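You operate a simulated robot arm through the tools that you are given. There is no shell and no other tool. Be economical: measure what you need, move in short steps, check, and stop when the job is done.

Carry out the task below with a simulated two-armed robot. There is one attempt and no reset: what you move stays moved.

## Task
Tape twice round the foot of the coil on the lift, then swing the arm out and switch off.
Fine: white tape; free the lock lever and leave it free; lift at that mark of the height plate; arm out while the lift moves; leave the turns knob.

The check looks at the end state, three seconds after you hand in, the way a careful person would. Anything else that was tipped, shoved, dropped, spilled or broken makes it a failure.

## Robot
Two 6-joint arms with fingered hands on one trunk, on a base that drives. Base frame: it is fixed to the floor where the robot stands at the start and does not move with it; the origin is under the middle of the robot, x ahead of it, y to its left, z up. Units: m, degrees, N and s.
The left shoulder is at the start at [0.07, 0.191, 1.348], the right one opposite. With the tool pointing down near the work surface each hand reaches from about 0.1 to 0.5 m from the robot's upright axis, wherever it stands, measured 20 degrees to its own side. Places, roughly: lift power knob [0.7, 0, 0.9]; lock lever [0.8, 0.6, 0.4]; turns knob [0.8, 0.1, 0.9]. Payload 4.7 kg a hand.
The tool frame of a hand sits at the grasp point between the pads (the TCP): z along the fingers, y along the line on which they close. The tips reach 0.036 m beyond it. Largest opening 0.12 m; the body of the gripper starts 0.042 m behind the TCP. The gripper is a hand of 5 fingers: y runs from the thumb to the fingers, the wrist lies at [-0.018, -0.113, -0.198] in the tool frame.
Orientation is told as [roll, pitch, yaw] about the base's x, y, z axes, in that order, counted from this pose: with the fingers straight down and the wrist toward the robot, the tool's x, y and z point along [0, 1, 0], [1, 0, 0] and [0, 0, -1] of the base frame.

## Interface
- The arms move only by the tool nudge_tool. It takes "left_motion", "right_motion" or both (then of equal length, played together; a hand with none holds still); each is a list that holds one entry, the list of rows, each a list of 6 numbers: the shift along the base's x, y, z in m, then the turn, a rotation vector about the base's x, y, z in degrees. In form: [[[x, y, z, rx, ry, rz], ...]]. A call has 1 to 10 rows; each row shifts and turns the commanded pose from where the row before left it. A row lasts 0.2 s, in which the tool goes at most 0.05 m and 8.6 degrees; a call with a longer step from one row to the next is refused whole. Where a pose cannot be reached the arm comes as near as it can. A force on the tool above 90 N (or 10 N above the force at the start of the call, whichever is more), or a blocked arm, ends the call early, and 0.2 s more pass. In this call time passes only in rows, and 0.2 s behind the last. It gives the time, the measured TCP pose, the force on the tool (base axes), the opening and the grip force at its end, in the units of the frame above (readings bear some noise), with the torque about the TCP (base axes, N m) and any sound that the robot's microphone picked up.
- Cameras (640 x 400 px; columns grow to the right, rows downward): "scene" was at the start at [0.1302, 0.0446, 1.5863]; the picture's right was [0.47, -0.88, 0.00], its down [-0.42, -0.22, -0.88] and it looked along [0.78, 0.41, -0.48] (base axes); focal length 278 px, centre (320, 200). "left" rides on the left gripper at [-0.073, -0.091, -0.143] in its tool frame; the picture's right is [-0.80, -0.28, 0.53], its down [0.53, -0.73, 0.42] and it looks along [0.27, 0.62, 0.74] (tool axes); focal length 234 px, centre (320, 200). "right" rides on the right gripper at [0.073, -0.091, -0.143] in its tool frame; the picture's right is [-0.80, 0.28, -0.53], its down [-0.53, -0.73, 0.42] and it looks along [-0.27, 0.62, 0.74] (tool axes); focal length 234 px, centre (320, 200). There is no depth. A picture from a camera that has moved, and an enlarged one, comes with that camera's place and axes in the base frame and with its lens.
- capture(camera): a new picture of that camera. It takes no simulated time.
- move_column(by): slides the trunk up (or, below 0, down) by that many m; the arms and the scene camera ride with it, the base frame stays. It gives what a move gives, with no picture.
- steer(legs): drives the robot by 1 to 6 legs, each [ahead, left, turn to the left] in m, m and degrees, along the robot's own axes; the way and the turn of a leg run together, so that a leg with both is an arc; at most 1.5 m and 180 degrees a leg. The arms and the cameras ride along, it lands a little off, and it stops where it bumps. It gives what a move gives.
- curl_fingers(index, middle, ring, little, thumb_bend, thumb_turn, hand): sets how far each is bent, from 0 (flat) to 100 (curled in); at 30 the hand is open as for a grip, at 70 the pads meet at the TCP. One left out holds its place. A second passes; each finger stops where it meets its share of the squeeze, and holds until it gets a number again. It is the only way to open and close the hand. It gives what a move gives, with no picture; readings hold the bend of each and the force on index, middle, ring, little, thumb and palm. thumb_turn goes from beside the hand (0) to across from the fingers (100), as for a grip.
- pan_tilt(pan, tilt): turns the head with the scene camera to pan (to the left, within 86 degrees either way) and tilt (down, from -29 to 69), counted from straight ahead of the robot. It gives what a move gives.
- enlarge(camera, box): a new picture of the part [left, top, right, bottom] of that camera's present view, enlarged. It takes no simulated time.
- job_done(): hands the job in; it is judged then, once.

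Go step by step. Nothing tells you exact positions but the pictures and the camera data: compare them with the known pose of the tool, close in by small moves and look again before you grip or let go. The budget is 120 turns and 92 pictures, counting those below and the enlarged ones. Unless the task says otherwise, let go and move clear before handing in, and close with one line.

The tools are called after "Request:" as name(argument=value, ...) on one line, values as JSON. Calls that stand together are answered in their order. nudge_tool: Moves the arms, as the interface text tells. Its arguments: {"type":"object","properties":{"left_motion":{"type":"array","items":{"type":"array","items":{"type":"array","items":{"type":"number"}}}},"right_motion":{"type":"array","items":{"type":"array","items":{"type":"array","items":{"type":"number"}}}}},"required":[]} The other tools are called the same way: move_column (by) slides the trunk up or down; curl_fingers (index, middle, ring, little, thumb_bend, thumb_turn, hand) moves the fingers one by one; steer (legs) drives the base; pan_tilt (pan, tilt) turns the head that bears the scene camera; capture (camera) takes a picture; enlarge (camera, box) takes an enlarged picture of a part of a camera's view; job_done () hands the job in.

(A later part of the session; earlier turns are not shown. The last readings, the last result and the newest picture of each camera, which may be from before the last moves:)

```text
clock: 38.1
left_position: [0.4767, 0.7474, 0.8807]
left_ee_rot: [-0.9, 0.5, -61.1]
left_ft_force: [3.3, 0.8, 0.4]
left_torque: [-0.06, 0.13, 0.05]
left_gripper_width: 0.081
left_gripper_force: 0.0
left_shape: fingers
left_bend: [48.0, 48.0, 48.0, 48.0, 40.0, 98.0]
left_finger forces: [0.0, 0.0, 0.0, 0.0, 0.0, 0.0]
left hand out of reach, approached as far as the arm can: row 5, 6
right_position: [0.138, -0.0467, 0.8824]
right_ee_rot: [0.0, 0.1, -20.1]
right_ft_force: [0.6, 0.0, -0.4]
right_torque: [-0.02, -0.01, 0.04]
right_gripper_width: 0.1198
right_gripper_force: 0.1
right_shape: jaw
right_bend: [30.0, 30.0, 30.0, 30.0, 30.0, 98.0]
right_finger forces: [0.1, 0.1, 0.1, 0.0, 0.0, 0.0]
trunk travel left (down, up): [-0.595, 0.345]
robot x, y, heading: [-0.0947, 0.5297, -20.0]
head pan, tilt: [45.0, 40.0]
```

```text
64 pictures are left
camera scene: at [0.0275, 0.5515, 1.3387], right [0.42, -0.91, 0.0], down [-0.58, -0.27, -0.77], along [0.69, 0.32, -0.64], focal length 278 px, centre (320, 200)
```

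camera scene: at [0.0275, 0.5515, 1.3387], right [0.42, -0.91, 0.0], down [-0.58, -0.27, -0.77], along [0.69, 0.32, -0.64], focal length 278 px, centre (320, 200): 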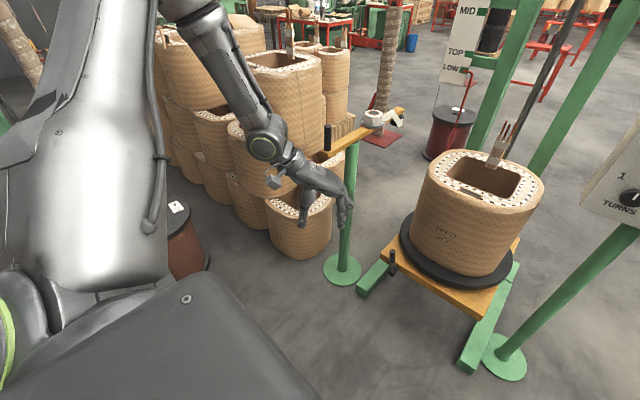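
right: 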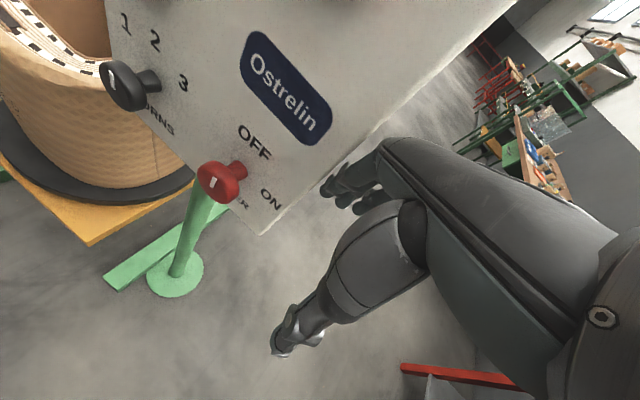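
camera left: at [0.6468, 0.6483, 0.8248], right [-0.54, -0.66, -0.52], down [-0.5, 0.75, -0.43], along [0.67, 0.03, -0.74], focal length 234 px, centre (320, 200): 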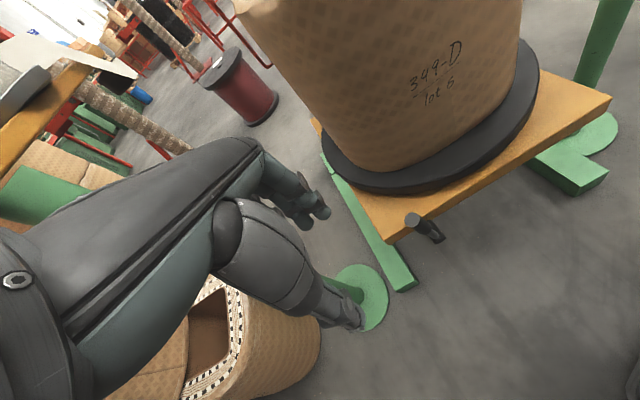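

Yawing helped: the last row was reached. I'll continue down and inward.

Request:
nudge_tool(left_motion=[[[0, -0.01, -0.04, 0, 0, 0], [0, -0.01, -0.04, 0, 0, 0], [0, -0.01, -0.04, 0, 0, 0], [0, -0.01, -0.04, 0, 0, 0], [0, -0.01, -0.04, 0, 0, 0], [0, -0.02, -0.04, 0, 0, 0], [0, -0.02, -0.03, 0, 0, 0]]])

Request:
capture(camera="scene")

```text
clock: 39.7
left_position: [0.4389, 0.8057, 0.7811]
left_ee_rot: [-0.3, 0.0, -52.1]
left_ft_force: [0.1, -0.9, -0.4]
left_torque: [0.0, 0.03, 0.02]
left_gripper_width: 0.0811
left_gripper_force: 0.1
left_shape: fingers
left_bend: [48.0, 48.0, 48.0, 48.0, 40.0, 98.0]
left_finger forces: [0.0, 0.0, 0.0, 0.1, 0.1, 0.0]
left hand out of reach, approached as far as the arm can: row 1, 2, 3, 4, 5, 6, 7
right_position: [0.1371, -0.0475, 0.8821]
right_ee_rot: [0.1, 0.1, -20.1]
right_ft_force: [-0.4, 0.2, 0.0]
right_torque: [0.02, 0.01, 0.01]
right_gripper_width: 0.1201
right_gripper_force: 0.1
right_shape: jaw
right_bend: [30.0, 30.0, 30.0, 30.0, 30.0, 98.0]
right_finger forces: [0.0, 0.1, 0.0, 0.0, 0.1, 0.0]
trunk travel left (down, up): [-0.595, 0.345]
robot x, y, heading: [-0.0985, 0.5302, -20.4]
head pan, tilt: [45.0, 40.0]
```

```text
63 pictures are left
camera scene: at [0.0261, 0.5524, 1.3388], right [0.42, -0.91, 0.0], down [-0.58, -0.27, -0.77], along [0.69, 0.32, -0.64], focal length 278 px, centre (320, 200)
```

scene: 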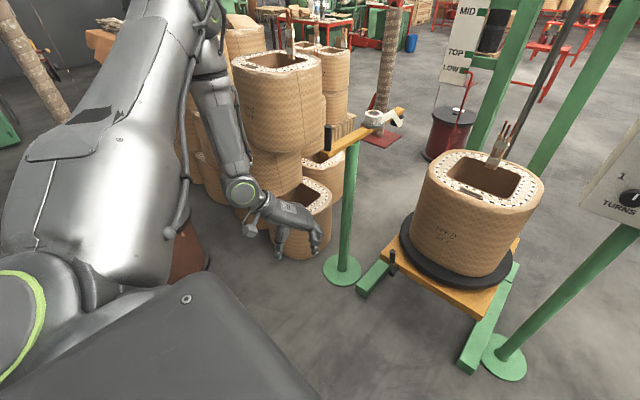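

The left arm is stuck in an awkward configuration, so the right arm will work the lever. I'll bring the right hand onto its working line, then turn the base and come in.

Request:
nudge_tool(right_motion=[[[0.02, 0.038, -0.018, 0, 0, 0], [0.02, 0.038, -0.018, 0, 0, 0], [0.02, 0.038, -0.018, 0, 0, 0], [0.02, 0.038, -0.018, 0, 0, 0], [0.02, 0.038, -0.018, 0, 0, 0], [0.02, 0.038, -0.018, 0, 0, 0], [0.02, 0.038, -0.018, 0, 0, 0]]])

Request:
steer(legs=[[0, 0, 40]])

```text
clock: 41.5
left_position: [0.4403, 0.8074, 0.7795]
left_ee_rot: [-0.2, -0.1, -52.1]
left_ft_force: [-0.5, 0.5, -0.3]
left_torque: [-0.03, 0.0, -0.01]
left_gripper_width: 0.0811
left_gripper_force: 0.1
left_shape: fingers
left_bend: [48.0, 48.0, 48.0, 48.0, 40.0, 98.0]
left_finger forces: [0.0, 0.0, 0.1, 0.0, 0.0, 0.0]
right_position: [0.2453, 0.034, 0.7495]
right_ee_rot: [-23.2, -1.2, -22.3]
right_ft_force: [-0.6, -0.3, 0.3]
right_torque: [0.0, -0.01, -0.02]
right_gripper_width: 0.1198
right_gripper_force: 0.0
right_shape: jaw
right_bend: [30.0, 30.0, 30.0, 30.0, 30.0, 98.0]
right_finger forces: [0.0, 0.0, 0.1, 0.0, 0.1, 0.1]
right hand out of reach, approached as far as the arm can: row 1, 2, 3
trunk travel left (down, up): [-0.595, 0.345]
robot x, y, heading: [-0.094, 0.5316, -20.2]
head pan, tilt: [45.0, 40.0]
stopped in row 7 (right hand): the arm was blocked; the commanded pose is now the measured one
```

```text
clock: 43.9
left_position: [0.1415, 1.0846, 0.7804]
left_ee_rot: [-0.2, 0.1, -12.4]
left_ft_force: [-0.7, 0.0, -0.2]
left_torque: [0.0, 0.02, -0.04]
left_gripper_width: 0.0811
left_gripper_force: 0.0
left_shape: fingers
left_bend: [48.0, 48.0, 48.0, 48.0, 40.0, 98.0]
left_finger forces: [0.1, 0.0, 0.0, 0.1, 0.0, 0.0]
right_position: [0.4838, 0.3662, 0.7498]
right_ee_rot: [-23.1, -1.2, 17.4]
right_ft_force: [-0.1, -0.2, -0.5]
right_torque: [0.01, -0.03, 0.02]
right_gripper_width: 0.12
right_gripper_force: 0.0
right_shape: jaw
right_bend: [30.0, 30.0, 30.0, 30.0, 30.0, 98.0]
right_finger forces: [0.0, 0.0, 0.0, 0.0, 0.1, 0.0]
trunk travel left (down, up): [-0.595, 0.345]
robot x, y, heading: [-0.101, 0.5305, 19.8]
head pan, tilt: [45.0, 40.0]
```

The right arm got blocked with the hand rolled. I'll look at why.

Request:
pan_tilt(pan=-25, tilt=40)

Request:
capture(camera="scene")

```text
clock: 45.3
left_position: [0.1406, 1.0861, 0.7816]
left_ee_rot: [-0.2, 0.1, -12.5]
left_ft_force: [0.6, 0.0, 0.4]
left_torque: [0.01, 0.03, 0.0]
left_gripper_width: 0.0814
left_gripper_force: 0.1
left_shape: fingers
left_bend: [48.0, 48.0, 48.0, 48.0, 40.0, 98.0]
left_finger forces: [0.0, 0.0, 0.1, 0.0, 0.1, 0.0]
right_position: [0.4841, 0.3662, 0.7489]
right_ee_rot: [-23.1, -1.1, 17.4]
right_ft_force: [-1.0, -1.2, -0.2]
right_torque: [0.02, 0.01, -0.01]
right_gripper_width: 0.1199
right_gripper_force: 0.1
right_shape: jaw
right_bend: [30.0, 30.0, 30.0, 30.0, 30.0, 98.0]
right_finger forces: [0.1, 0.0, 0.1, 0.0, 0.1, 0.1]
trunk travel left (down, up): [-0.595, 0.345]
robot x, y, heading: [-0.0991, 0.5335, 19.6]
head pan, tilt: [-25.0, 40.0]
```

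```text
62 pictures are left
camera scene: at [0.0339, 0.5426, 1.3388], right [-0.09, -1.0, 0.0], down [-0.64, 0.06, -0.77], along [0.76, -0.07, -0.64], focal length 278 px, centre (320, 200)
```

scene: 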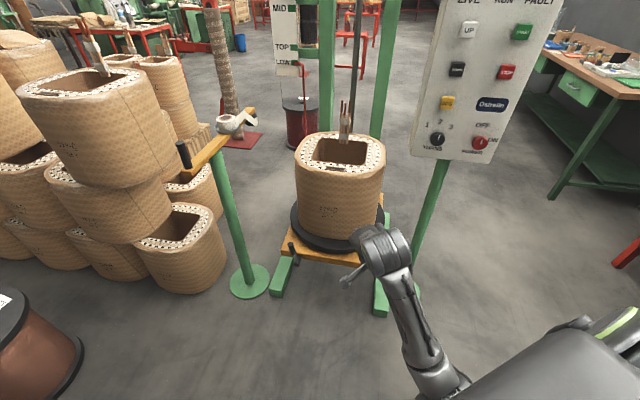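

The right arm has a good elbow-low configuration; only the roll is off. I'll straighten the hand here in free space.

Request:
nudge_tool(right_motion=[[[0.01, 0, 0, 8, 0, 0], [0.01, 0, 0, 8, 0, 0], [0.01, 0, 0, 7, 1, 0], [0, 0, 0, 0, 0, 0]]])

```text
clock: 46.3
left_position: [0.1393, 1.0858, 0.7807]
left_ee_rot: [-0.2, 0.1, -12.3]
left_ft_force: [0.3, 0.4, -0.1]
left_torque: [-0.03, 0.01, 0.02]
left_gripper_width: 0.0813
left_gripper_force: 0.0
left_shape: fingers
left_bend: [48.0, 48.0, 48.0, 48.0, 40.0, 98.0]
left_finger forces: [0.0, 0.0, 0.0, 0.0, 0.0, 0.0]
right_position: [0.5132, 0.3664, 0.749]
right_ee_rot: [-0.7, -6.8, 15.6]
right_ft_force: [-0.4, 0.0, 0.2]
right_torque: [0.02, 0.0, 0.03]
right_gripper_width: 0.12
right_gripper_force: 0.0
right_shape: jaw
right_bend: [30.0, 30.0, 30.0, 30.0, 30.0, 98.0]
right_finger forces: [0.1, 0.0, 0.1, 0.0, 0.0, 0.1]
trunk travel left (down, up): [-0.595, 0.345]
robot x, y, heading: [-0.0969, 0.5318, 19.5]
head pan, tilt: [-25.0, 40.0]
```

Now drive in so the right hand comes over the lever, still 0.25 m above it.

Request:
steer(legs=[[0.3, 0.12, 0]])

Request:
capture(camera="scene")

Request:
capture(camera="right")

```text
clock: 48.4
left_position: [0.3831, 1.3026, 0.7793]
left_ee_rot: [-0.2, 0.0, -12.3]
left_ft_force: [-0.6, 0.5, -0.3]
left_torque: [0.01, -0.01, 0.02]
left_gripper_width: 0.0811
left_gripper_force: 0.0
left_shape: fingers
left_bend: [48.0, 48.0, 48.0, 48.0, 40.0, 98.0]
left_finger forces: [0.1, 0.1, 0.0, 0.0, 0.0, 0.0]
right_position: [0.7575, 0.5836, 0.7496]
right_ee_rot: [-0.9, -6.7, 15.8]
right_ft_force: [-0.2, 0.2, -0.6]
right_torque: [0.01, 0.03, 0.05]
right_gripper_width: 0.1203
right_gripper_force: 0.0
right_shape: jaw
right_bend: [30.0, 30.0, 30.0, 30.0, 30.0, 98.0]
right_finger forces: [0.0, 0.0, 0.0, 0.0, 0.0, 0.0]
trunk travel left (down, up): [-0.595, 0.345]
robot x, y, heading: [0.1481, 0.7474, 19.8]
head pan, tilt: [-25.0, 40.0]
```

```text
61 pictures are left
camera scene: at [0.2781, 0.7595, 1.3388], right [-0.09, -1.0, 0.0], down [-0.64, 0.06, -0.77], along [0.76, -0.07, -0.64], focal length 278 px, centre (320, 200)
```

scene: 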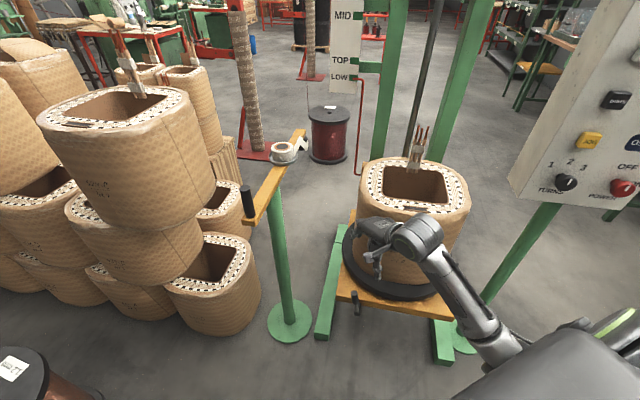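

```text
60 pictures are left
camera right: at [0.6347, 0.6268, 0.8794], right [0.42, -0.71, 0.57], down [-0.51, -0.7, -0.5], along [0.75, -0.07, -0.66], focal length 234 px, centre (320, 200)
```

right: 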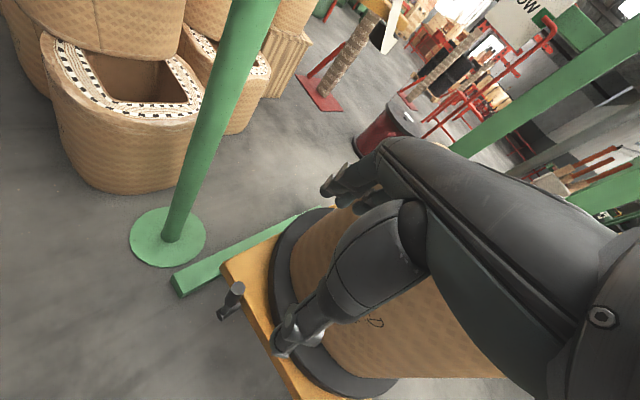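

The right camera confirms the lever at [0.795,0.596,0.47], and the platform top is at about z 0.34. I'll descend around the handle.

Request:
nudge_tool(right_motion=[[[0.012, 0.004, -0.04, 0, 3, 0], [0.012, 0.004, -0.04, 0, 3, 0], [0.012, 0.002, -0.04, 0, 0, 0], [0, 0, -0.04, 0, 0, 0], [0, 0, -0.03, 0, 0, 0]]])

Request:
capture(camera="right")

Request:
capture(camera="scene")

```text
clock: 49.6
left_position: [0.3836, 1.3015, 0.7802]
left_ee_rot: [-0.1, -0.1, -12.2]
left_ft_force: [-0.1, 0.4, 0.6]
left_torque: [-0.01, -0.02, 0.01]
left_gripper_width: 0.0811
left_gripper_force: 0.0
left_shape: fingers
left_bend: [48.0, 48.0, 48.0, 48.0, 40.0, 98.0]
left_finger forces: [0.1, 0.1, 0.0, 0.0, 0.0, 0.0]
right_position: [0.7926, 0.5945, 0.5579]
right_ee_rot: [0.9, -1.1, 15.6]
right_ft_force: [0.3, -0.7, 0.0]
right_torque: [-0.03, 0.02, 0.0]
right_gripper_width: 0.1199
right_gripper_force: 0.1
right_shape: jaw
right_bend: [30.0, 30.0, 30.0, 30.0, 30.0, 98.0]
right_finger forces: [0.0, 0.0, 0.0, 0.1, 0.1, 0.0]
trunk travel left (down, up): [-0.595, 0.345]
robot x, y, heading: [0.1456, 0.7478, 19.9]
head pan, tilt: [-25.0, 40.0]
```

```text
59 pictures are left
camera right: at [0.684, 0.6364, 0.7011], right [0.48, -0.71, 0.52], down [-0.56, -0.7, -0.45], along [0.68, -0.07, -0.73], focal length 234 px, centre (320, 200)
```

right: 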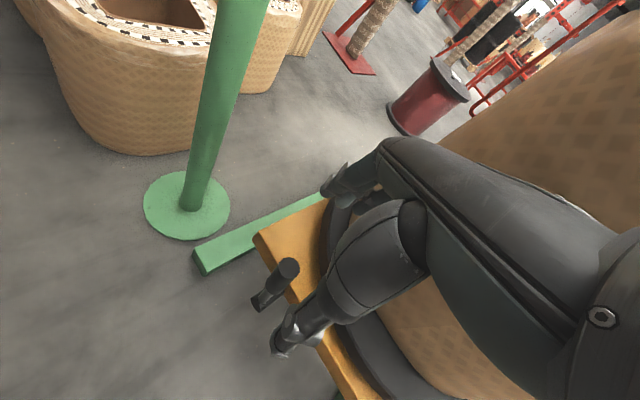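

```text
58 pictures are left
camera scene: at [0.2778, 0.7591, 1.3388], right [-0.09, -1.0, 0.0], down [-0.64, 0.06, -0.77], along [0.76, -0.07, -0.64], focal length 278 px, centre (320, 200)
```

scene: 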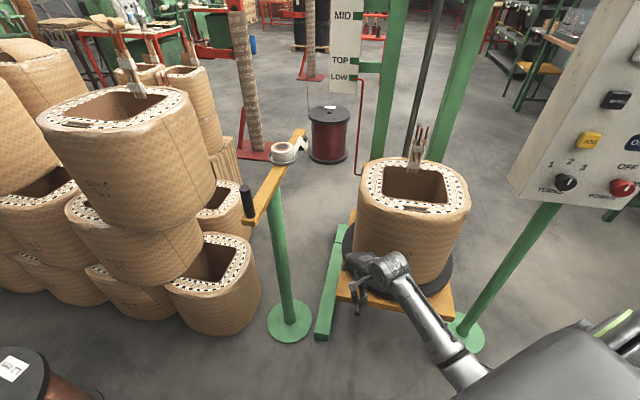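

The handle top lies between thumb and fingers beneath the hand. I'll go down the last 9 cm and close.

Request:
nudge_tool(right_motion=[[[0.001, 0, -0.03, 0, 0, 0], [0.001, 0, -0.03, 0, 0, 0], [0, 0, -0.035, 0, 0, 0]]])

Request:
curl_fingers(hand="right", index=68, middle=68, ring=68, little=68, thumb_bend=68)

Request:
capture(camera="right")

```text
clock: 50.4
left_position: [0.3829, 1.3028, 0.7795]
left_ee_rot: [-0.2, 0.0, -12.3]
left_ft_force: [-0.4, -0.8, -0.7]
left_torque: [0.01, 0.04, -0.01]
left_gripper_width: 0.0812
left_gripper_force: 0.0
left_shape: fingers
left_bend: [48.0, 48.0, 48.0, 48.0, 40.0, 98.0]
left_finger forces: [0.1, 0.0, 0.0, 0.1, 0.1, 0.0]
right_position: [0.7969, 0.5961, 0.4636]
right_ee_rot: [0.9, -1.1, 15.8]
right_ft_force: [1.2, 0.2, -1.0]
right_torque: [0.02, -0.02, 0.02]
right_gripper_width: 0.1199
right_gripper_force: 0.0
right_shape: jaw
right_bend: [30.0, 30.0, 30.0, 30.0, 30.0, 98.0]
right_finger forces: [0.0, 0.1, 0.0, 0.0, 0.1, 0.1]
trunk travel left (down, up): [-0.595, 0.345]
robot x, y, heading: [0.1469, 0.7466, 19.6]
head pan, tilt: [-25.0, 40.0]
```

```text
clock: 51.4
left_position: [0.3828, 1.3027, 0.7806]
left_ee_rot: [-0.3, 0.0, -12.3]
left_ft_force: [-0.6, -1.4, -1.1]
left_torque: [-0.02, 0.0, 0.03]
left_gripper_width: 0.0813
left_gripper_force: 0.1
left_shape: fingers
left_bend: [48.0, 48.0, 48.0, 48.0, 40.0, 98.0]
left_finger forces: [0.1, 0.0, 0.1, 0.0, 0.0, 0.0]
right_position: [0.7969, 0.595, 0.4636]
right_ee_rot: [0.9, -1.0, 15.7]
right_ft_force: [-0.9, 1.5, -1.0]
right_torque: [0.02, 0.03, 0.03]
right_gripper_width: 0.013
right_gripper_force: 1.4
right_shape: fingers
right_bend: [68.0, 67.0, 68.0, 68.0, 66.0, 97.0]
right_finger forces: [0.0, 1.4, 0.0, 0.0, 1.6, 0.0]
trunk travel left (down, up): [-0.595, 0.345]
robot x, y, heading: [0.1445, 0.75, 19.6]
head pan, tilt: [-25.0, 40.0]
```

```text
57 pictures are left
camera right: at [0.6872, 0.6373, 0.6069], right [0.48, -0.71, 0.52], down [-0.56, -0.7, -0.45], along [0.68, -0.07, -0.73], focal length 234 px, centre (320, 200)
```

right: 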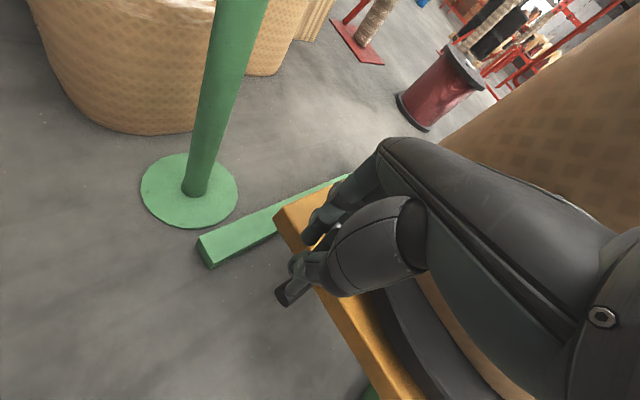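

The middle finger and thumb hold the handle. I'll tighten and try a small pull to the left (outward).

Request:
curl_fingers(hand="right", index=74, middle=76, ring=74, thumb_bend=76)

Request:
nudge_tool(right_motion=[[[0.004, 0.012, -0.003, 0, 0, 0], [0.004, 0.012, -0.004, 0, 0, 0]]])

Request:
capture(camera="right")

```text
clock: 52.4
left_position: [0.3845, 1.3012, 0.781]
left_ee_rot: [-0.2, -0.1, -12.3]
left_ft_force: [-0.1, -0.3, 0.5]
left_torque: [0.02, -0.02, 0.02]
left_gripper_width: 0.0811
left_gripper_force: 0.1
left_shape: fingers
left_bend: [48.0, 48.0, 48.0, 48.0, 40.0, 98.0]
left_finger forces: [0.0, 0.0, 0.0, 0.0, 0.0, 0.1]
right_position: [0.7964, 0.5954, 0.4625]
right_ee_rot: [1.0, -1.0, 15.7]
right_ft_force: [4.5, 3.6, -5.8]
right_torque: [0.12, -0.12, 0.09]
right_gripper_width: 0.0003
right_gripper_force: 4.7
right_shape: fingers
right_bend: [73.0, 67.0, 74.0, 68.0, 72.0, 96.0]
right_finger forces: [0.1, 8.9, 0.0, 0.0, 0.4, 0.0]
trunk travel left (down, up): [-0.595, 0.345]
robot x, y, heading: [0.1502, 0.7455, 19.5]
head pan, tilt: [-25.0, 40.0]
```

```text
clock: 53.0
left_position: [0.3841, 1.3018, 0.7809]
left_ee_rot: [-0.2, 0.0, -12.3]
left_ft_force: [-0.3, 0.0, 0.3]
left_torque: [0.03, 0.03, 0.0]
left_gripper_width: 0.0813
left_gripper_force: 0.1
left_shape: fingers
left_bend: [48.0, 48.0, 48.0, 48.0, 40.0, 98.0]
left_finger forces: [0.0, 0.0, 0.1, 0.0, 0.1, 0.0]
right_position: [0.8038, 0.6169, 0.4568]
right_ee_rot: [0.8, -1.0, 15.6]
right_ft_force: [7.2, -4.3, -0.4]
right_torque: [-0.12, -0.15, 0.16]
right_gripper_width: 0.0003
right_gripper_force: 4.3
right_shape: fingers
right_bend: [73.0, 72.0, 74.0, 68.0, 72.0, 97.0]
right_finger forces: [0.0, 3.2, 5.8, 0.1, 0.0, 0.1]
trunk travel left (down, up): [-0.595, 0.345]
robot x, y, heading: [0.1492, 0.7464, 19.7]
head pan, tilt: [-25.0, 40.0]
```

```text
56 pictures are left
camera right: at [0.695, 0.6602, 0.5998], right [0.48, -0.71, 0.52], down [-0.56, -0.7, -0.45], along [0.68, -0.08, -0.73], focal length 234 px, centre (320, 200)
```

right: 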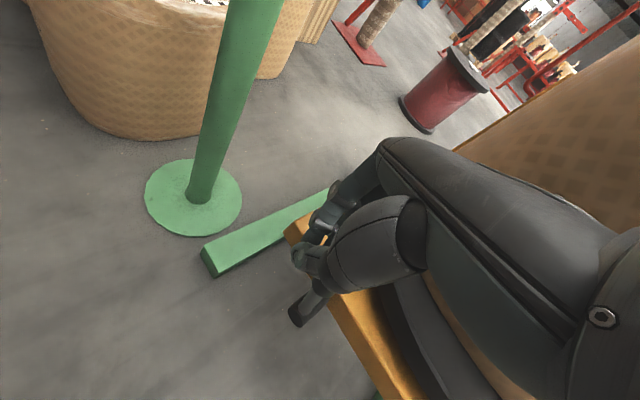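

The lever stayed put while the hand slid left, so left is against its stop. I'll try pushing right.

Request:
nudge_tool(right_motion=[[[-0.004, -0.012, 0.002, 0, 0, 0], [-0.004, -0.012, 0.002, 0, 0, 0], [-0.004, -0.012, 0, 0, 0, 0], [-0.004, -0.012, -0.002, 0, 0, 0]]])

Request:
capture(camera="right")

```text
clock: 54.0
left_position: [0.3824, 1.3057, 0.7786]
left_ee_rot: [-0.2, 0.0, -12.2]
left_ft_force: [0.6, -0.5, -0.6]
left_torque: [0.02, 0.03, -0.02]
left_gripper_width: 0.0813
left_gripper_force: 0.0
left_shape: fingers
left_bend: [48.0, 48.0, 48.0, 48.0, 40.0, 98.0]
left_finger forces: [0.1, 0.0, 0.0, 0.0, 0.0, 0.1]
right_position: [0.7878, 0.5752, 0.4586]
right_ee_rot: [1.3, -1.1, 15.7]
right_ft_force: [4.3, 39.0, 1.8]
right_torque: [0.69, -0.21, 0.12]
right_gripper_width: 0.0119
right_gripper_force: 17.7
right_shape: fingers
right_bend: [73.0, 73.0, 74.0, 68.0, 76.0, 90.0]
right_finger forces: [11.5, 0.2, 0.0, 0.1, 22.6, 0.0]
trunk travel left (down, up): [-0.595, 0.345]
robot x, y, heading: [0.147, 0.7493, 20.0]
head pan, tilt: [-25.0, 40.0]
```

```text
55 pictures are left
camera right: at [0.6787, 0.6163, 0.6022], right [0.48, -0.71, 0.51], down [-0.56, -0.7, -0.45], along [0.68, -0.07, -0.73], focal length 234 px, centre (320, 200)
```

right: 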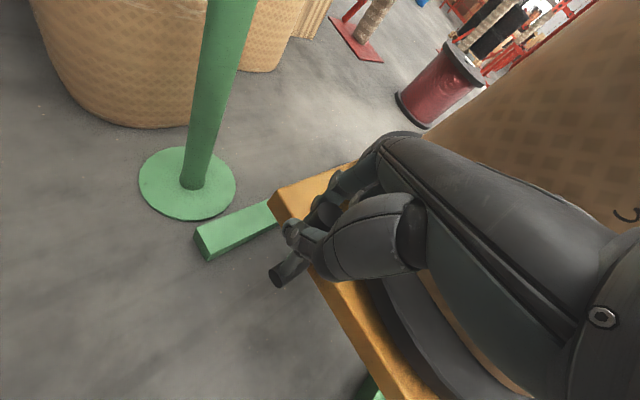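

Moving right gives a firm 39 N stop, so left is probably the free direction and the grip just slipped earlier. I'll release, lift, and come down on the handle's right side with a closed hand to push it left.

Request:
nudge_tool(right_motion=[[[0.005, 0.014, 0, 0, 0, 0]]])

Request:
curl_fingers(hand="right", index=30, middle=30, ring=30, little=30, thumb_bend=30, thumb_turn=98)

Request:
nudge_tool(right_motion=[[[0, 0, 0.04, 0, 0, 0], [0, 0, 0.04, 0, 0, 0], [0, 0, 0.04, 0, 0, 0], [-0.005, -0.02, 0, 0, 0, 0], [-0.007, -0.02, 0, 0, 0, 0], [-0.007, -0.02, 0, 0, 0, 0]]])

Request:
curl_fingers(hand="right", index=68, middle=68, ring=68, little=68, thumb_bend=68)

Request:
capture(camera="right")

Request:
enlarge(camera="scene", box=[300, 230, 460, 340])

```text
clock: 54.4
left_position: [0.3834, 1.3022, 0.7807]
left_ee_rot: [-0.3, 0.0, -12.5]
left_ft_force: [-0.7, 0.5, -0.1]
left_torque: [0.0, -0.04, 0.0]
left_gripper_width: 0.0811
left_gripper_force: 0.1
left_shape: fingers
left_bend: [48.0, 48.0, 48.0, 48.0, 40.0, 98.0]
left_finger forces: [0.0, 0.1, 0.0, 0.1, 0.0, 0.0]
right_position: [0.7912, 0.5787, 0.4583]
right_ee_rot: [0.5, -0.9, 15.6]
right_ft_force: [-4.1, 8.6, 12.5]
right_torque: [0.3, -0.04, 0.06]
right_gripper_width: 0.0107
right_gripper_force: 20.1
right_shape: fingers
right_bend: [73.0, 73.0, 74.0, 68.0, 76.0, 90.0]
right_finger forces: [8.9, 12.9, 0.1, 0.1, 18.2, 0.0]
trunk travel left (down, up): [-0.595, 0.345]
robot x, y, heading: [0.144, 0.7471, 19.6]
head pan, tilt: [-25.0, 40.0]
```

```text
clock: 55.4
left_position: [0.3827, 1.3032, 0.7793]
left_ee_rot: [-0.2, 0.1, -12.3]
left_ft_force: [0.1, 0.7, -0.4]
left_torque: [0.03, 0.01, 0.01]
left_gripper_width: 0.0812
left_gripper_force: 0.0
left_shape: fingers
left_bend: [48.0, 48.0, 48.0, 48.0, 40.0, 98.0]
left_finger forces: [0.1, 0.0, 0.1, 0.0, 0.1, 0.0]
right_position: [0.7931, 0.5831, 0.4576]
right_ee_rot: [0.9, -1.0, 15.7]
right_ft_force: [-0.6, 0.3, 0.5]
right_torque: [-0.04, 0.01, 0.01]
right_gripper_width: 0.1222
right_gripper_force: 0.1
right_shape: fingers
right_bend: [30.0, 30.0, 30.0, 30.0, 30.0, 96.0]
right_finger forces: [0.1, 0.1, 0.0, 0.1, 0.0, 0.0]
trunk travel left (down, up): [-0.595, 0.345]
robot x, y, heading: [0.1488, 0.7485, 19.9]
head pan, tilt: [-25.0, 40.0]
```

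```text
clock: 56.8
left_position: [0.3832, 1.3022, 0.7814]
left_ee_rot: [-0.2, -0.1, -12.3]
left_ft_force: [-0.9, 0.0, -0.1]
left_torque: [-0.01, -0.01, -0.02]
left_gripper_width: 0.0813
left_gripper_force: 0.1
left_shape: fingers
left_bend: [48.0, 48.0, 48.0, 48.0, 40.0, 98.0]
left_finger forces: [0.1, 0.0, 0.0, 0.0, 0.1, 0.0]
right_position: [0.7749, 0.5238, 0.5794]
right_ee_rot: [0.9, -1.0, 15.7]
right_ft_force: [-0.3, -1.0, -0.5]
right_torque: [0.01, -0.01, 0.03]
right_gripper_width: 0.1223
right_gripper_force: 0.0
right_shape: fingers
right_bend: [30.0, 30.0, 30.0, 30.0, 30.0, 96.0]
right_finger forces: [0.0, 0.0, 0.0, 0.1, 0.1, 0.0]
trunk travel left (down, up): [-0.595, 0.345]
robot x, y, heading: [0.1484, 0.7492, 20.0]
head pan, tilt: [-25.0, 40.0]
```

```text
clock: 57.8
left_position: [0.383, 1.3022, 0.781]
left_ee_rot: [-0.2, 0.0, -12.3]
left_ft_force: [0.5, -0.7, 0.7]
left_torque: [-0.04, 0.02, -0.02]
left_gripper_width: 0.0811
left_gripper_force: 0.1
left_shape: fingers
left_bend: [48.0, 48.0, 48.0, 48.0, 40.0, 98.0]
left_finger forces: [0.1, 0.0, 0.1, 0.0, 0.1, 0.0]
right_position: [0.7753, 0.5236, 0.5791]
right_ee_rot: [0.9, -0.9, 15.7]
right_ft_force: [-0.6, -0.1, -0.1]
right_torque: [-0.01, -0.01, -0.02]
right_gripper_width: 0.0102
right_gripper_force: 0.1
right_shape: fingers
right_bend: [68.0, 68.0, 68.0, 68.0, 68.0, 100.0]
right_finger forces: [0.1, 0.1, 0.0, 0.0, 0.0, 0.1]
trunk travel left (down, up): [-0.595, 0.345]
robot x, y, heading: [0.1463, 0.7509, 19.6]
head pan, tilt: [-25.0, 40.0]
```

```text
54 pictures are left
camera right: at [0.6661, 0.5666, 0.7212], right [0.48, -0.71, 0.52], down [-0.56, -0.7, -0.45], along [0.68, -0.07, -0.73], focal length 234 px, centre (320, 200)
```

right: 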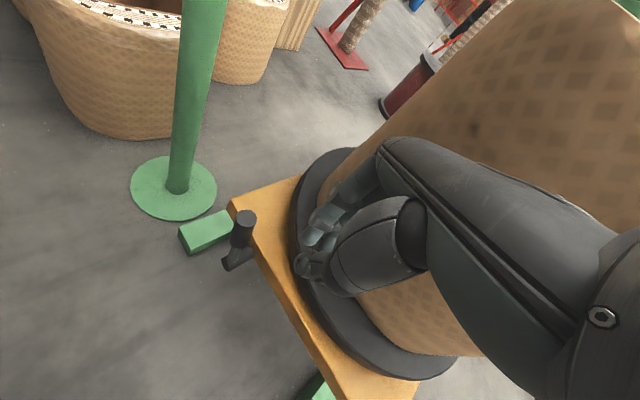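

```text
3.64 times, centred on (380, 285) of scene
camera zoom: at [0.2775, 0.7591, 1.3388], right [-0.09, -1.0, 0.0], down [-0.64, 0.06, -0.77], along [0.76, -0.07, -0.64], focal length 1013 px, centre (102, -109)
```

zoom: 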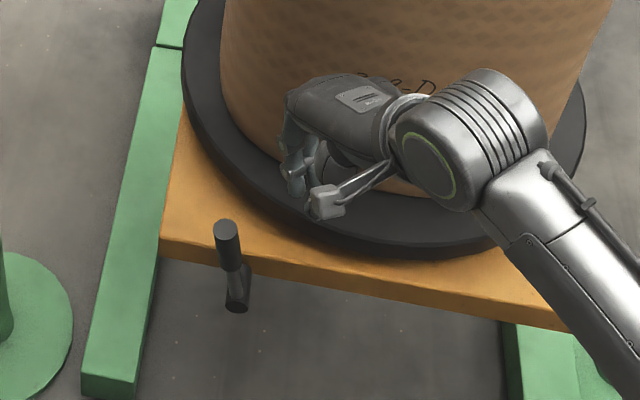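

The lever is unmoved and the closed hand is to its right. I'll ease back slightly from the coil, descend beside the handle, and push left.

Request:
nudge_tool(right_motion=[[[-0.019, 0.006, -0.02, 0, 0, 0], [0, 0, -0.035, 0, 0, 0], [0, 0, -0.035, 0, 0, 0], [0, 0, -0.03, 0, 0, 0]]])

Request:
nudge_tool(right_motion=[[[0.005, 0.014, 0, 0, 0, 0], [0.005, 0.014, 0, 0, 0, 0], [0.005, 0.014, 0, 0, 0, 0]]])

Request:
enlarge(camera="scene", box=[300, 230, 460, 340])

```text
clock: 58.8
left_position: [0.385, 1.3022, 0.7808]
left_ee_rot: [-0.2, 0.0, -12.3]
left_ft_force: [0.6, 0.4, -0.6]
left_torque: [0.01, 0.03, -0.01]
left_gripper_width: 0.0814
left_gripper_force: 0.1
left_shape: fingers
left_bend: [48.0, 48.0, 48.0, 48.0, 40.0, 98.0]
left_finger forces: [0.2, 0.0, 0.1, 0.0, 0.1, 0.0]
right_position: [0.7559, 0.5306, 0.4589]
right_ee_rot: [0.9, -1.0, 15.7]
right_ft_force: [-0.4, -0.4, 0.5]
right_torque: [0.01, 0.06, -0.01]
right_gripper_width: 0.0098
right_gripper_force: 0.0
right_shape: fingers
right_bend: [68.0, 68.0, 68.0, 68.0, 68.0, 100.0]
right_finger forces: [0.0, 0.0, 0.0, 0.0, 0.0, 0.1]
trunk travel left (down, up): [-0.595, 0.345]
robot x, y, heading: [0.1476, 0.749, 19.6]
head pan, tilt: [-25.0, 40.0]
```

```text
clock: 59.6
left_position: [0.3841, 1.3033, 0.7813]
left_ee_rot: [-0.2, 0.0, -12.3]
left_ft_force: [0.2, 1.0, 1.0]
left_torque: [-0.05, 0.02, -0.03]
left_gripper_width: 0.081
left_gripper_force: 0.1
left_shape: fingers
left_bend: [48.0, 48.0, 48.0, 48.0, 40.0, 98.0]
left_finger forces: [0.0, 0.1, 0.0, 0.0, 0.0, 0.0]
right_position: [0.7707, 0.5718, 0.4598]
right_ee_rot: [0.9, -1.0, 15.5]
right_ft_force: [-2.3, -0.6, 0.5]
right_torque: [-0.03, 0.03, 0.03]
right_gripper_width: 0.0077
right_gripper_force: 0.9
right_shape: fingers
right_bend: [69.0, 68.0, 68.0, 68.0, 68.0, 100.0]
right_finger forces: [1.7, 0.0, 0.0, 0.0, 0.1, 0.0]
trunk travel left (down, up): [-0.595, 0.345]
robot x, y, heading: [0.145, 0.7489, 19.8]
head pan, tilt: [-25.0, 40.0]
```

```text
3.64 times, centred on (380, 285) of scene
camera zoom: at [0.2776, 0.7594, 1.3388], right [-0.09, -1.0, 0.0], down [-0.64, 0.06, -0.77], along [0.76, -0.07, -0.64], focal length 1013 px, centre (102, -109)
```

zoom: 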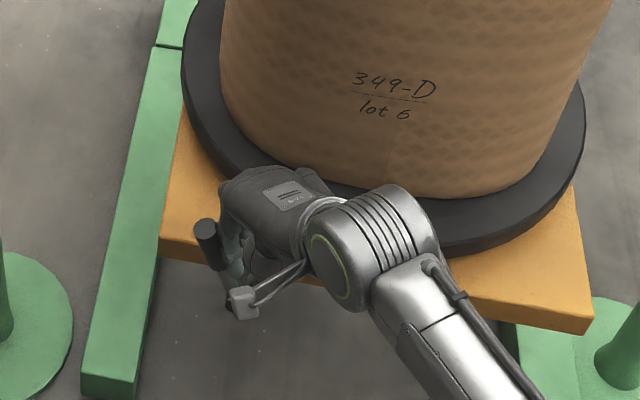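

The lever moves left easily. I'll continue pushing along its arc.

Request:
nudge_tool(right_motion=[[[0.005, 0.014, -0.003, 0, 0, 0], [0.005, 0.014, -0.005, 0, 0, 0], [0.005, 0.014, -0.007, 0, 0, 0], [0.005, 0.014, -0.008, 0, 0, 0], [0.005, 0.014, -0.008, 0, 0, 0]]])

Request:
enlarge(camera="scene", box=[300, 230, 460, 340])

```text
clock: 60.8
left_position: [0.3836, 1.3018, 0.7804]
left_ee_rot: [-0.2, -0.1, -12.3]
left_ft_force: [0.3, -0.7, 0.4]
left_torque: [-0.04, 0.0, 0.01]
left_gripper_width: 0.0814
left_gripper_force: 0.1
left_shape: fingers
left_bend: [48.0, 48.0, 48.0, 48.0, 40.0, 98.0]
left_finger forces: [0.1, 0.1, 0.0, 0.0, 0.0, 0.0]
right_position: [0.7943, 0.6405, 0.4272]
right_ee_rot: [0.9, -1.1, 15.8]
right_ft_force: [-1.9, 0.5, 2.1]
right_torque: [0.01, 0.02, 0.02]
right_gripper_width: 0.0067
right_gripper_force: 0.9
right_shape: fingers
right_bend: [70.0, 68.0, 68.0, 68.0, 68.0, 100.0]
right_finger forces: [1.8, 0.5, 0.0, 0.0, 0.1, 0.1]
trunk travel left (down, up): [-0.595, 0.345]
robot x, y, heading: [0.1465, 0.749, 19.9]
head pan, tilt: [-25.0, 40.0]
```

```text
3.64 times, centred on (380, 285) of scene
camera zoom: at [0.2775, 0.7596, 1.3388], right [-0.09, -1.0, 0.0], down [-0.64, 0.06, -0.77], along [0.76, -0.07, -0.64], focal length 1013 px, centre (102, -109)
```

zoom: 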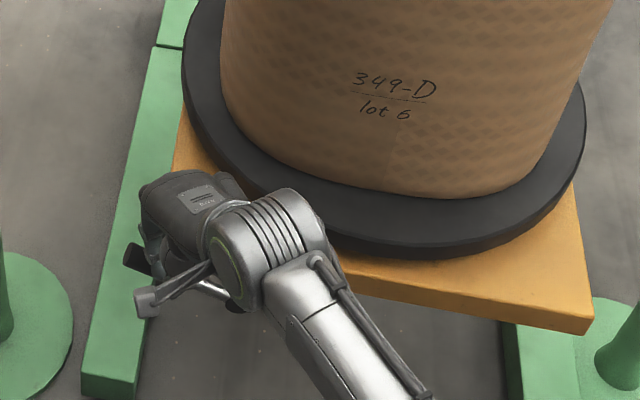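

The lever leans well to the left now. I'll lift, come over the handle and press it down to its stop.

Request:
nudge_tool(right_motion=[[[-0.003, -0.008, 0.03, 0, 0, 0], [0, 0, 0.03, 0, 0, 0], [0.011, 0.014, 0, 0, 0, 0], [0.011, 0.014, 0, 0, 0, 0], [0, 0, -0.02, 0, 0, 0], [0, 0, -0.02, 0, 0, 0], [0, 0, -0.02, 0, 0, 0], [0, 0, -0.012, 0, 0, 0]]])

Request:
enlarge(camera="scene", box=[280, 230, 440, 340])

```text
clock: 62.6
left_position: [0.383, 1.3023, 0.7802]
left_ee_rot: [-0.2, 0.1, -12.3]
left_ft_force: [-0.6, 0.1, -0.5]
left_torque: [0.01, 0.01, 0.05]
left_gripper_width: 0.0813
left_gripper_force: 0.0
left_shape: fingers
left_bend: [48.0, 48.0, 48.0, 48.0, 40.0, 98.0]
left_finger forces: [0.0, 0.1, 0.0, 0.0, 0.0, 0.0]
right_position: [0.8129, 0.6626, 0.4163]
right_ee_rot: [0.8, -1.0, 15.6]
right_ft_force: [-0.1, 0.4, 0.1]
right_torque: [0.01, 0.02, -0.05]
right_gripper_width: 0.0094
right_gripper_force: 0.2
right_shape: fingers
right_bend: [68.0, 68.0, 68.0, 68.0, 68.0, 100.0]
right_finger forces: [0.3, 0.0, 0.1, 0.0, 0.0, 0.0]
trunk travel left (down, up): [-0.595, 0.345]
robot x, y, heading: [0.1466, 0.7466, 19.8]
head pan, tilt: [-25.0, 40.0]
```

```text
3.64 times, centred on (360, 285) of scene
camera zoom: at [0.2775, 0.7593, 1.3388], right [-0.09, -1.0, 0.0], down [-0.64, 0.06, -0.77], along [0.76, -0.07, -0.64], focal length 1013 px, centre (174, -109)
```

zoom: 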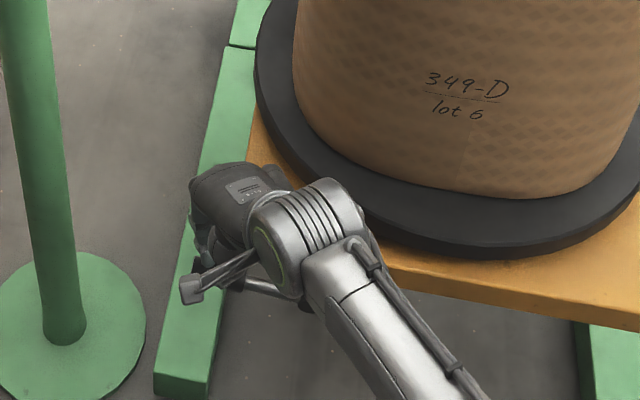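

Little force is felt. I'll continue pressing down a bit, then lift away and look.

Request:
nudge_tool(right_motion=[[[0.002, 0.005, -0.01, 0, 0, 0], [0, 0, -0.01, 0, 0, 0]]])

Request:
nudge_tool(right_motion=[[[-0.01, 0, 0.04, 0, 0, 0], [-0.01, 0, 0.04, 0, 0, 0], [-0.02, 0, 0.04, 0, 0, 0], [-0.02, 0, 0.04, 0, 0, 0], [-0.03, 0, 0.04, 0, 0, 0]]])

Request:
enlarge(camera="scene", box=[280, 230, 440, 340])

```text
clock: 63.2
left_position: [0.383, 1.3023, 0.7812]
left_ee_rot: [-0.3, -0.1, -12.3]
left_ft_force: [-0.2, -0.1, -0.2]
left_torque: [0.03, -0.01, -0.05]
left_gripper_width: 0.0813
left_gripper_force: 0.1
left_shape: fingers
left_bend: [48.0, 48.0, 48.0, 48.0, 40.0, 98.0]
left_finger forces: [0.0, 0.0, 0.0, 0.0, 0.0, 0.1]
right_position: [0.8166, 0.6681, 0.3978]
right_ee_rot: [1.0, -1.2, 15.7]
right_ft_force: [0.5, -0.7, 8.3]
right_torque: [0.09, -0.1, -0.02]
right_gripper_width: 0.008
right_gripper_force: 4.2
right_shape: fingers
right_bend: [69.0, 68.0, 68.0, 68.0, 68.0, 100.0]
right_finger forces: [8.0, 0.0, 0.1, 0.2, 0.0, 0.0]
trunk travel left (down, up): [-0.595, 0.345]
robot x, y, heading: [0.1489, 0.7508, 19.7]
head pan, tilt: [-25.0, 40.0]
```

```text
clock: 64.4
left_position: [0.3827, 1.3034, 0.7813]
left_ee_rot: [-0.2, -0.1, -12.2]
left_ft_force: [0.3, 0.8, -0.2]
left_torque: [0.02, -0.02, -0.01]
left_gripper_width: 0.0811
left_gripper_force: 0.0
left_shape: fingers
left_bend: [48.0, 48.0, 48.0, 48.0, 40.0, 98.0]
left_finger forces: [0.0, 0.0, 0.0, 0.1, 0.1, 0.0]
right_position: [0.7255, 0.6682, 0.596]
right_ee_rot: [0.9, -1.0, 15.7]
right_ft_force: [-0.3, 0.0, 0.5]
right_torque: [-0.01, -0.01, 0.02]
right_gripper_width: 0.0096
right_gripper_force: 0.1
right_shape: fingers
right_bend: [68.0, 68.0, 68.0, 68.0, 68.0, 100.0]
right_finger forces: [0.1, 0.0, 0.1, 0.0, 0.1, 0.0]
trunk travel left (down, up): [-0.595, 0.345]
robot x, y, heading: [0.1506, 0.7468, 19.8]
head pan, tilt: [-25.0, 40.0]
```

```text
3.64 times, centred on (360, 285) of scene
camera zoom: at [0.2763, 0.7594, 1.3389], right [-0.09, -1.0, 0.0], down [-0.64, 0.06, -0.77], along [0.76, -0.07, -0.64], focal length 1013 px, centre (174, -109)
```

zoom: 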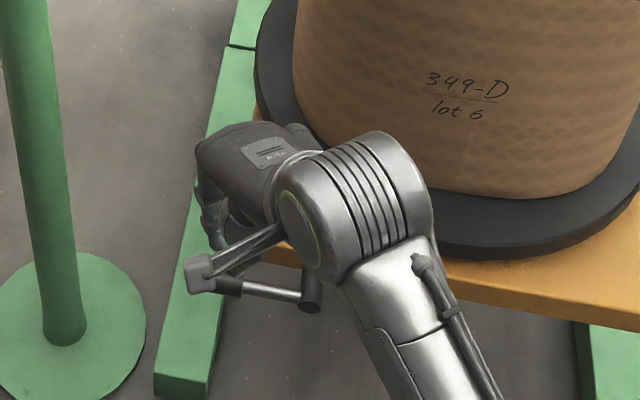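

The lever now lies horizontal to the left and gave a stop reaction, so it looks free. Next I'll back off, raise the trunk, and face the panel.

Request:
steer(legs=[[-0.3, 0, 0], [0, 0, -40]])

Request:
move_column(by=0.22)

Request:
pan_tilt(pan=0, tilt=40)

Request:
capture(camera="scene")

```text
clock: 68.5
left_position: [0.4045, 0.914, 0.78]
left_ee_rot: [-0.2, 0.0, -52.6]
left_ft_force: [-0.1, -0.2, 0.5]
left_torque: [0.02, 0.0, -0.02]
left_gripper_width: 0.0811
left_gripper_force: 0.1
left_shape: fingers
left_bend: [48.0, 48.0, 48.0, 48.0, 40.0, 98.0]
left_finger forces: [0.0, 0.1, 0.1, 0.0, 0.0, 0.0]
right_position: [0.2549, 0.2094, 0.5953]
right_ee_rot: [1.0, -1.0, -24.6]
right_ft_force: [-0.1, -1.1, 0.3]
right_torque: [-0.02, -0.03, 0.01]
right_gripper_width: 0.0095
right_gripper_force: 0.0
right_shape: fingers
right_bend: [68.0, 68.0, 68.0, 68.0, 68.0, 100.0]
right_finger forces: [0.1, 0.1, 0.1, 0.0, 0.0, 0.0]
trunk travel left (down, up): [-0.595, 0.345]
robot x, y, heading: [-0.1368, 0.6474, -20.6]
head pan, tilt: [-25.0, 40.0]
```

```text
clock: 70.8
left_position: [0.4039, 0.9151, 1.0011]
left_ee_rot: [-0.2, 0.0, -52.7]
left_ft_force: [0.4, 0.8, -0.1]
left_torque: [0.01, -0.01, -0.03]
left_gripper_width: 0.0811
left_gripper_force: 0.1
left_shape: fingers
left_bend: [48.0, 48.0, 48.0, 48.0, 40.0, 98.0]
left_finger forces: [0.0, 0.0, 0.0, 0.0, 0.0, 0.1]
right_position: [0.254, 0.2099, 0.8163]
right_ee_rot: [0.9, -1.0, -24.6]
right_ft_force: [-0.1, 0.4, 0.6]
right_torque: [-0.03, 0.03, 0.0]
right_gripper_width: 0.0094
right_gripper_force: 0.1
right_shape: fingers
right_bend: [68.0, 68.0, 68.0, 68.0, 68.0, 100.0]
right_finger forces: [0.0, 0.0, 0.1, 0.0, 0.0, 0.0]
trunk travel left (down, up): [-0.815, 0.125]
robot x, y, heading: [-0.1347, 0.6467, -20.5]
head pan, tilt: [-25.0, 40.0]
```

```text
clock: 71.7
left_position: [0.4043, 0.9158, 1.0005]
left_ee_rot: [-0.2, -0.1, -52.6]
left_ft_force: [0.3, 0.8, 0.1]
left_torque: [-0.01, 0.02, 0.02]
left_gripper_width: 0.0812
left_gripper_force: 0.2
left_shape: fingers
left_bend: [48.0, 48.0, 48.0, 48.0, 40.0, 98.0]
left_finger forces: [0.0, 0.0, 0.0, 0.0, 0.0, 0.0]
right_position: [0.2543, 0.2086, 0.816]
right_ee_rot: [0.9, -1.0, -24.6]
right_ft_force: [0.9, -1.0, -0.2]
right_torque: [0.01, 0.01, 0.02]
right_gripper_width: 0.0096
right_gripper_force: 0.1
right_shape: fingers
right_bend: [68.0, 68.0, 68.0, 68.0, 68.0, 100.0]
right_finger forces: [0.0, 0.1, 0.0, 0.0, 0.0, 0.0]
trunk travel left (down, up): [-0.815, 0.125]
robot x, y, heading: [-0.1351, 0.6476, -20.4]
head pan, tilt: [0.0, 40.0]
```

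```text
48 pictures are left
camera scene: at [-0.0098, 0.6002, 1.5588], right [-0.35, -0.94, 0.0], down [-0.6, 0.23, -0.77], along [0.72, -0.27, -0.64], focal length 278 px, centre (320, 200)
```

scene: 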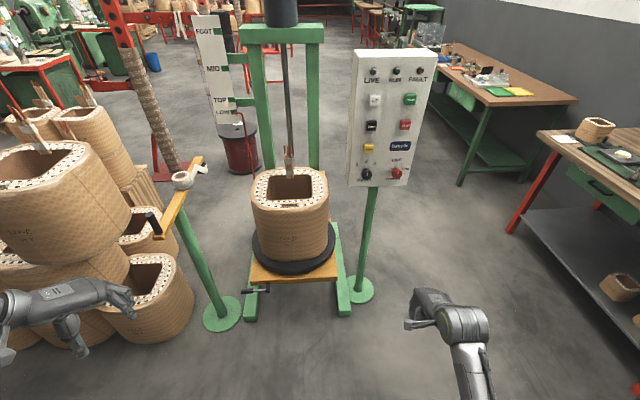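

The panel is now square ahead and the lever lies flat. I'll turn the right hand so the fingers point forward at the panel, here in free space.

Request:
nudge_tool(right_motion=[[[0.004, -0.001, 0.02, -2.8, -7.8, 0], [0.004, -0.001, 0.02, -2.8, -7.8, 0], [0.004, -0.001, 0.02, -2.8, -7.8, 0], [0.004, -0.001, 0.02, -2.8, -7.8, 0], [0.004, -0.001, 0.02, -2.8, -7.8, 0], [0.004, -0.001, 0.02, -2.8, -7.8, 0], [0.004, -0.001, 0.02, -2.8, -7.8, 0], [0.004, -0.001, 0.01, -2.8, -7.8, 0], [0.004, -0.001, 0.01, -2.8, -7.8, 0], [0.004, -0.001, 0, -2.8, -7.8, 0]]])

Request:
curl_fingers(hand="right", index=30, middle=30, ring=30, little=30, thumb_bend=30)

Request:
capture(camera="scene")

```text
clock: 74.1
left_position: [0.4035, 0.9163, 1.0005]
left_ee_rot: [-0.2, 0.1, -52.7]
left_ft_force: [-0.8, -0.6, 0.0]
left_torque: [-0.01, -0.02, 0.02]
left_gripper_width: 0.0811
left_gripper_force: 0.0
left_shape: fingers
left_bend: [48.0, 48.0, 48.0, 48.0, 40.0, 98.0]
left_finger forces: [0.0, 0.0, 0.0, 0.1, 0.0, 0.1]
right_position: [0.308, 0.2488, 0.9049]
right_ee_rot: [-17.0, -59.4, 6.4]
right_ft_force: [-0.1, -0.4, 0.3]
right_torque: [0.0, 0.03, 0.0]
right_gripper_width: 0.0096
right_gripper_force: 0.0
right_shape: fingers
right_bend: [68.0, 68.0, 68.0, 68.0, 68.0, 100.0]
right_finger forces: [0.1, 0.1, 0.1, 0.0, 0.1, 0.0]
right hand out of reach, approached as far as the arm can: row 8, 9
trunk travel left (down, up): [-0.815, 0.125]
robot x, y, heading: [-0.1381, 0.6485, -20.7]
head pan, tilt: [0.0, 40.0]
stopped in row 10 (right hand): the arm was blocked; the commanded pose is now the measured one
```

```text
clock: 75.1
left_position: [0.4032, 0.9155, 1.0003]
left_ee_rot: [-0.2, 0.0, -52.6]
left_ft_force: [-0.1, -1.2, -0.1]
left_torque: [0.0, -0.01, -0.02]
left_gripper_width: 0.0816
left_gripper_force: 0.0
left_shape: fingers
left_bend: [48.0, 48.0, 48.0, 48.0, 40.0, 98.0]
left_finger forces: [0.0, 0.1, 0.1, 0.0, 0.1, 0.1]
right_position: [0.3081, 0.2489, 0.9042]
right_ee_rot: [-16.9, -59.4, 6.4]
right_ft_force: [-0.6, 0.3, -0.2]
right_torque: [0.03, -0.02, 0.01]
right_gripper_width: 0.122
right_gripper_force: 0.0
right_shape: fingers
right_bend: [30.0, 30.0, 30.0, 30.0, 30.0, 96.0]
right_finger forces: [0.0, 0.0, 0.0, 0.0, 0.0, 0.0]
trunk travel left (down, up): [-0.815, 0.125]
robot x, y, heading: [-0.133, 0.6463, -20.5]
head pan, tilt: [0.0, 40.0]
```

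```text
47 pictures are left
camera scene: at [-0.0096, 0.6003, 1.5588], right [-0.35, -0.94, 0.0], down [-0.6, 0.23, -0.77], along [0.72, -0.27, -0.64], focal length 278 px, centre (320, 200)
```

scene: 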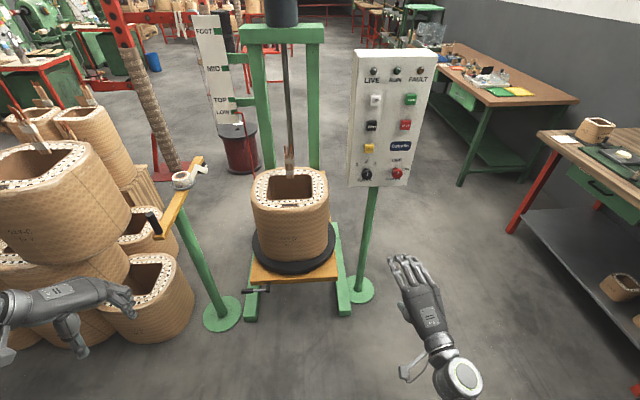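

Palm is down with the fingers 29° below horizontal. I'll reach forward and up while finishing the rotation.

Request:
nudge_tool(right_motion=[[[0.03, -0.02, 0.02, 0, 0, 0], [0.03, -0.02, 0.02, -2, -5.6, -1.4], [0.03, -0.02, 0.02, -2, -5.6, -1.4], [0.03, -0.02, 0.02, -2, -5.6, -1.4], [0.03, -0.02, 0.02, -2, -5.6, -1.4], [0, 0, 0.02, -2, -5.4, -1.4]]])

Request:
capture(camera="right")

```text
clock: 76.5
left_position: [0.4033, 0.9163, 1.0007]
left_ee_rot: [-0.3, 0.0, -52.5]
left_ft_force: [-0.1, 0.1, 0.3]
left_torque: [0.02, -0.06, 0.04]
left_gripper_width: 0.0815
left_gripper_force: 0.0
left_shape: fingers
left_bend: [48.0, 48.0, 48.0, 48.0, 40.0, 98.0]
left_finger forces: [0.0, 0.0, 0.1, 0.0, 0.0, 0.0]
right_position: [0.4328, 0.2018, 1.0473]
right_ee_rot: [-73.0, -78.0, 55.3]
right_ft_force: [-0.1, -0.1, 0.0]
right_torque: [-0.03, -0.02, -0.02]
right_gripper_width: 0.1226
right_gripper_force: 0.0
right_shape: fingers
right_bend: [30.0, 30.0, 30.0, 30.0, 30.0, 96.0]
right_finger forces: [0.0, 0.1, 0.1, 0.1, 0.1, 0.1]
right hand out of reach, approached as far as the arm can: row 5, 6
trunk travel left (down, up): [-0.815, 0.125]
robot x, y, heading: [-0.1381, 0.6462, -20.4]
head pan, tilt: [0.0, 40.0]
```

```text
46 pictures are left
camera right: at [0.3076, 0.2986, 0.9514], right [-0.7, -0.54, 0.46], down [0.16, -0.75, -0.64], along [0.7, -0.37, 0.62], focal length 234 px, centre (320, 200)
```

right: 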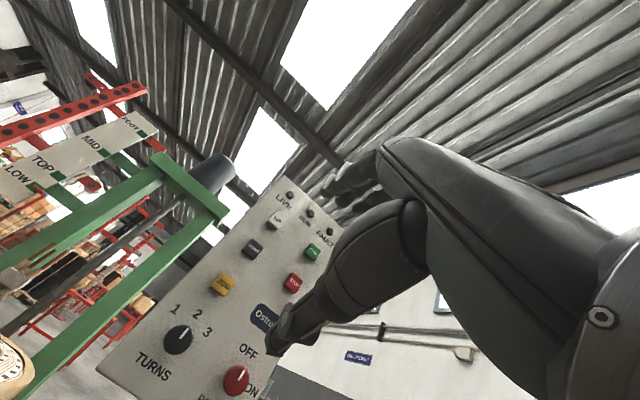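

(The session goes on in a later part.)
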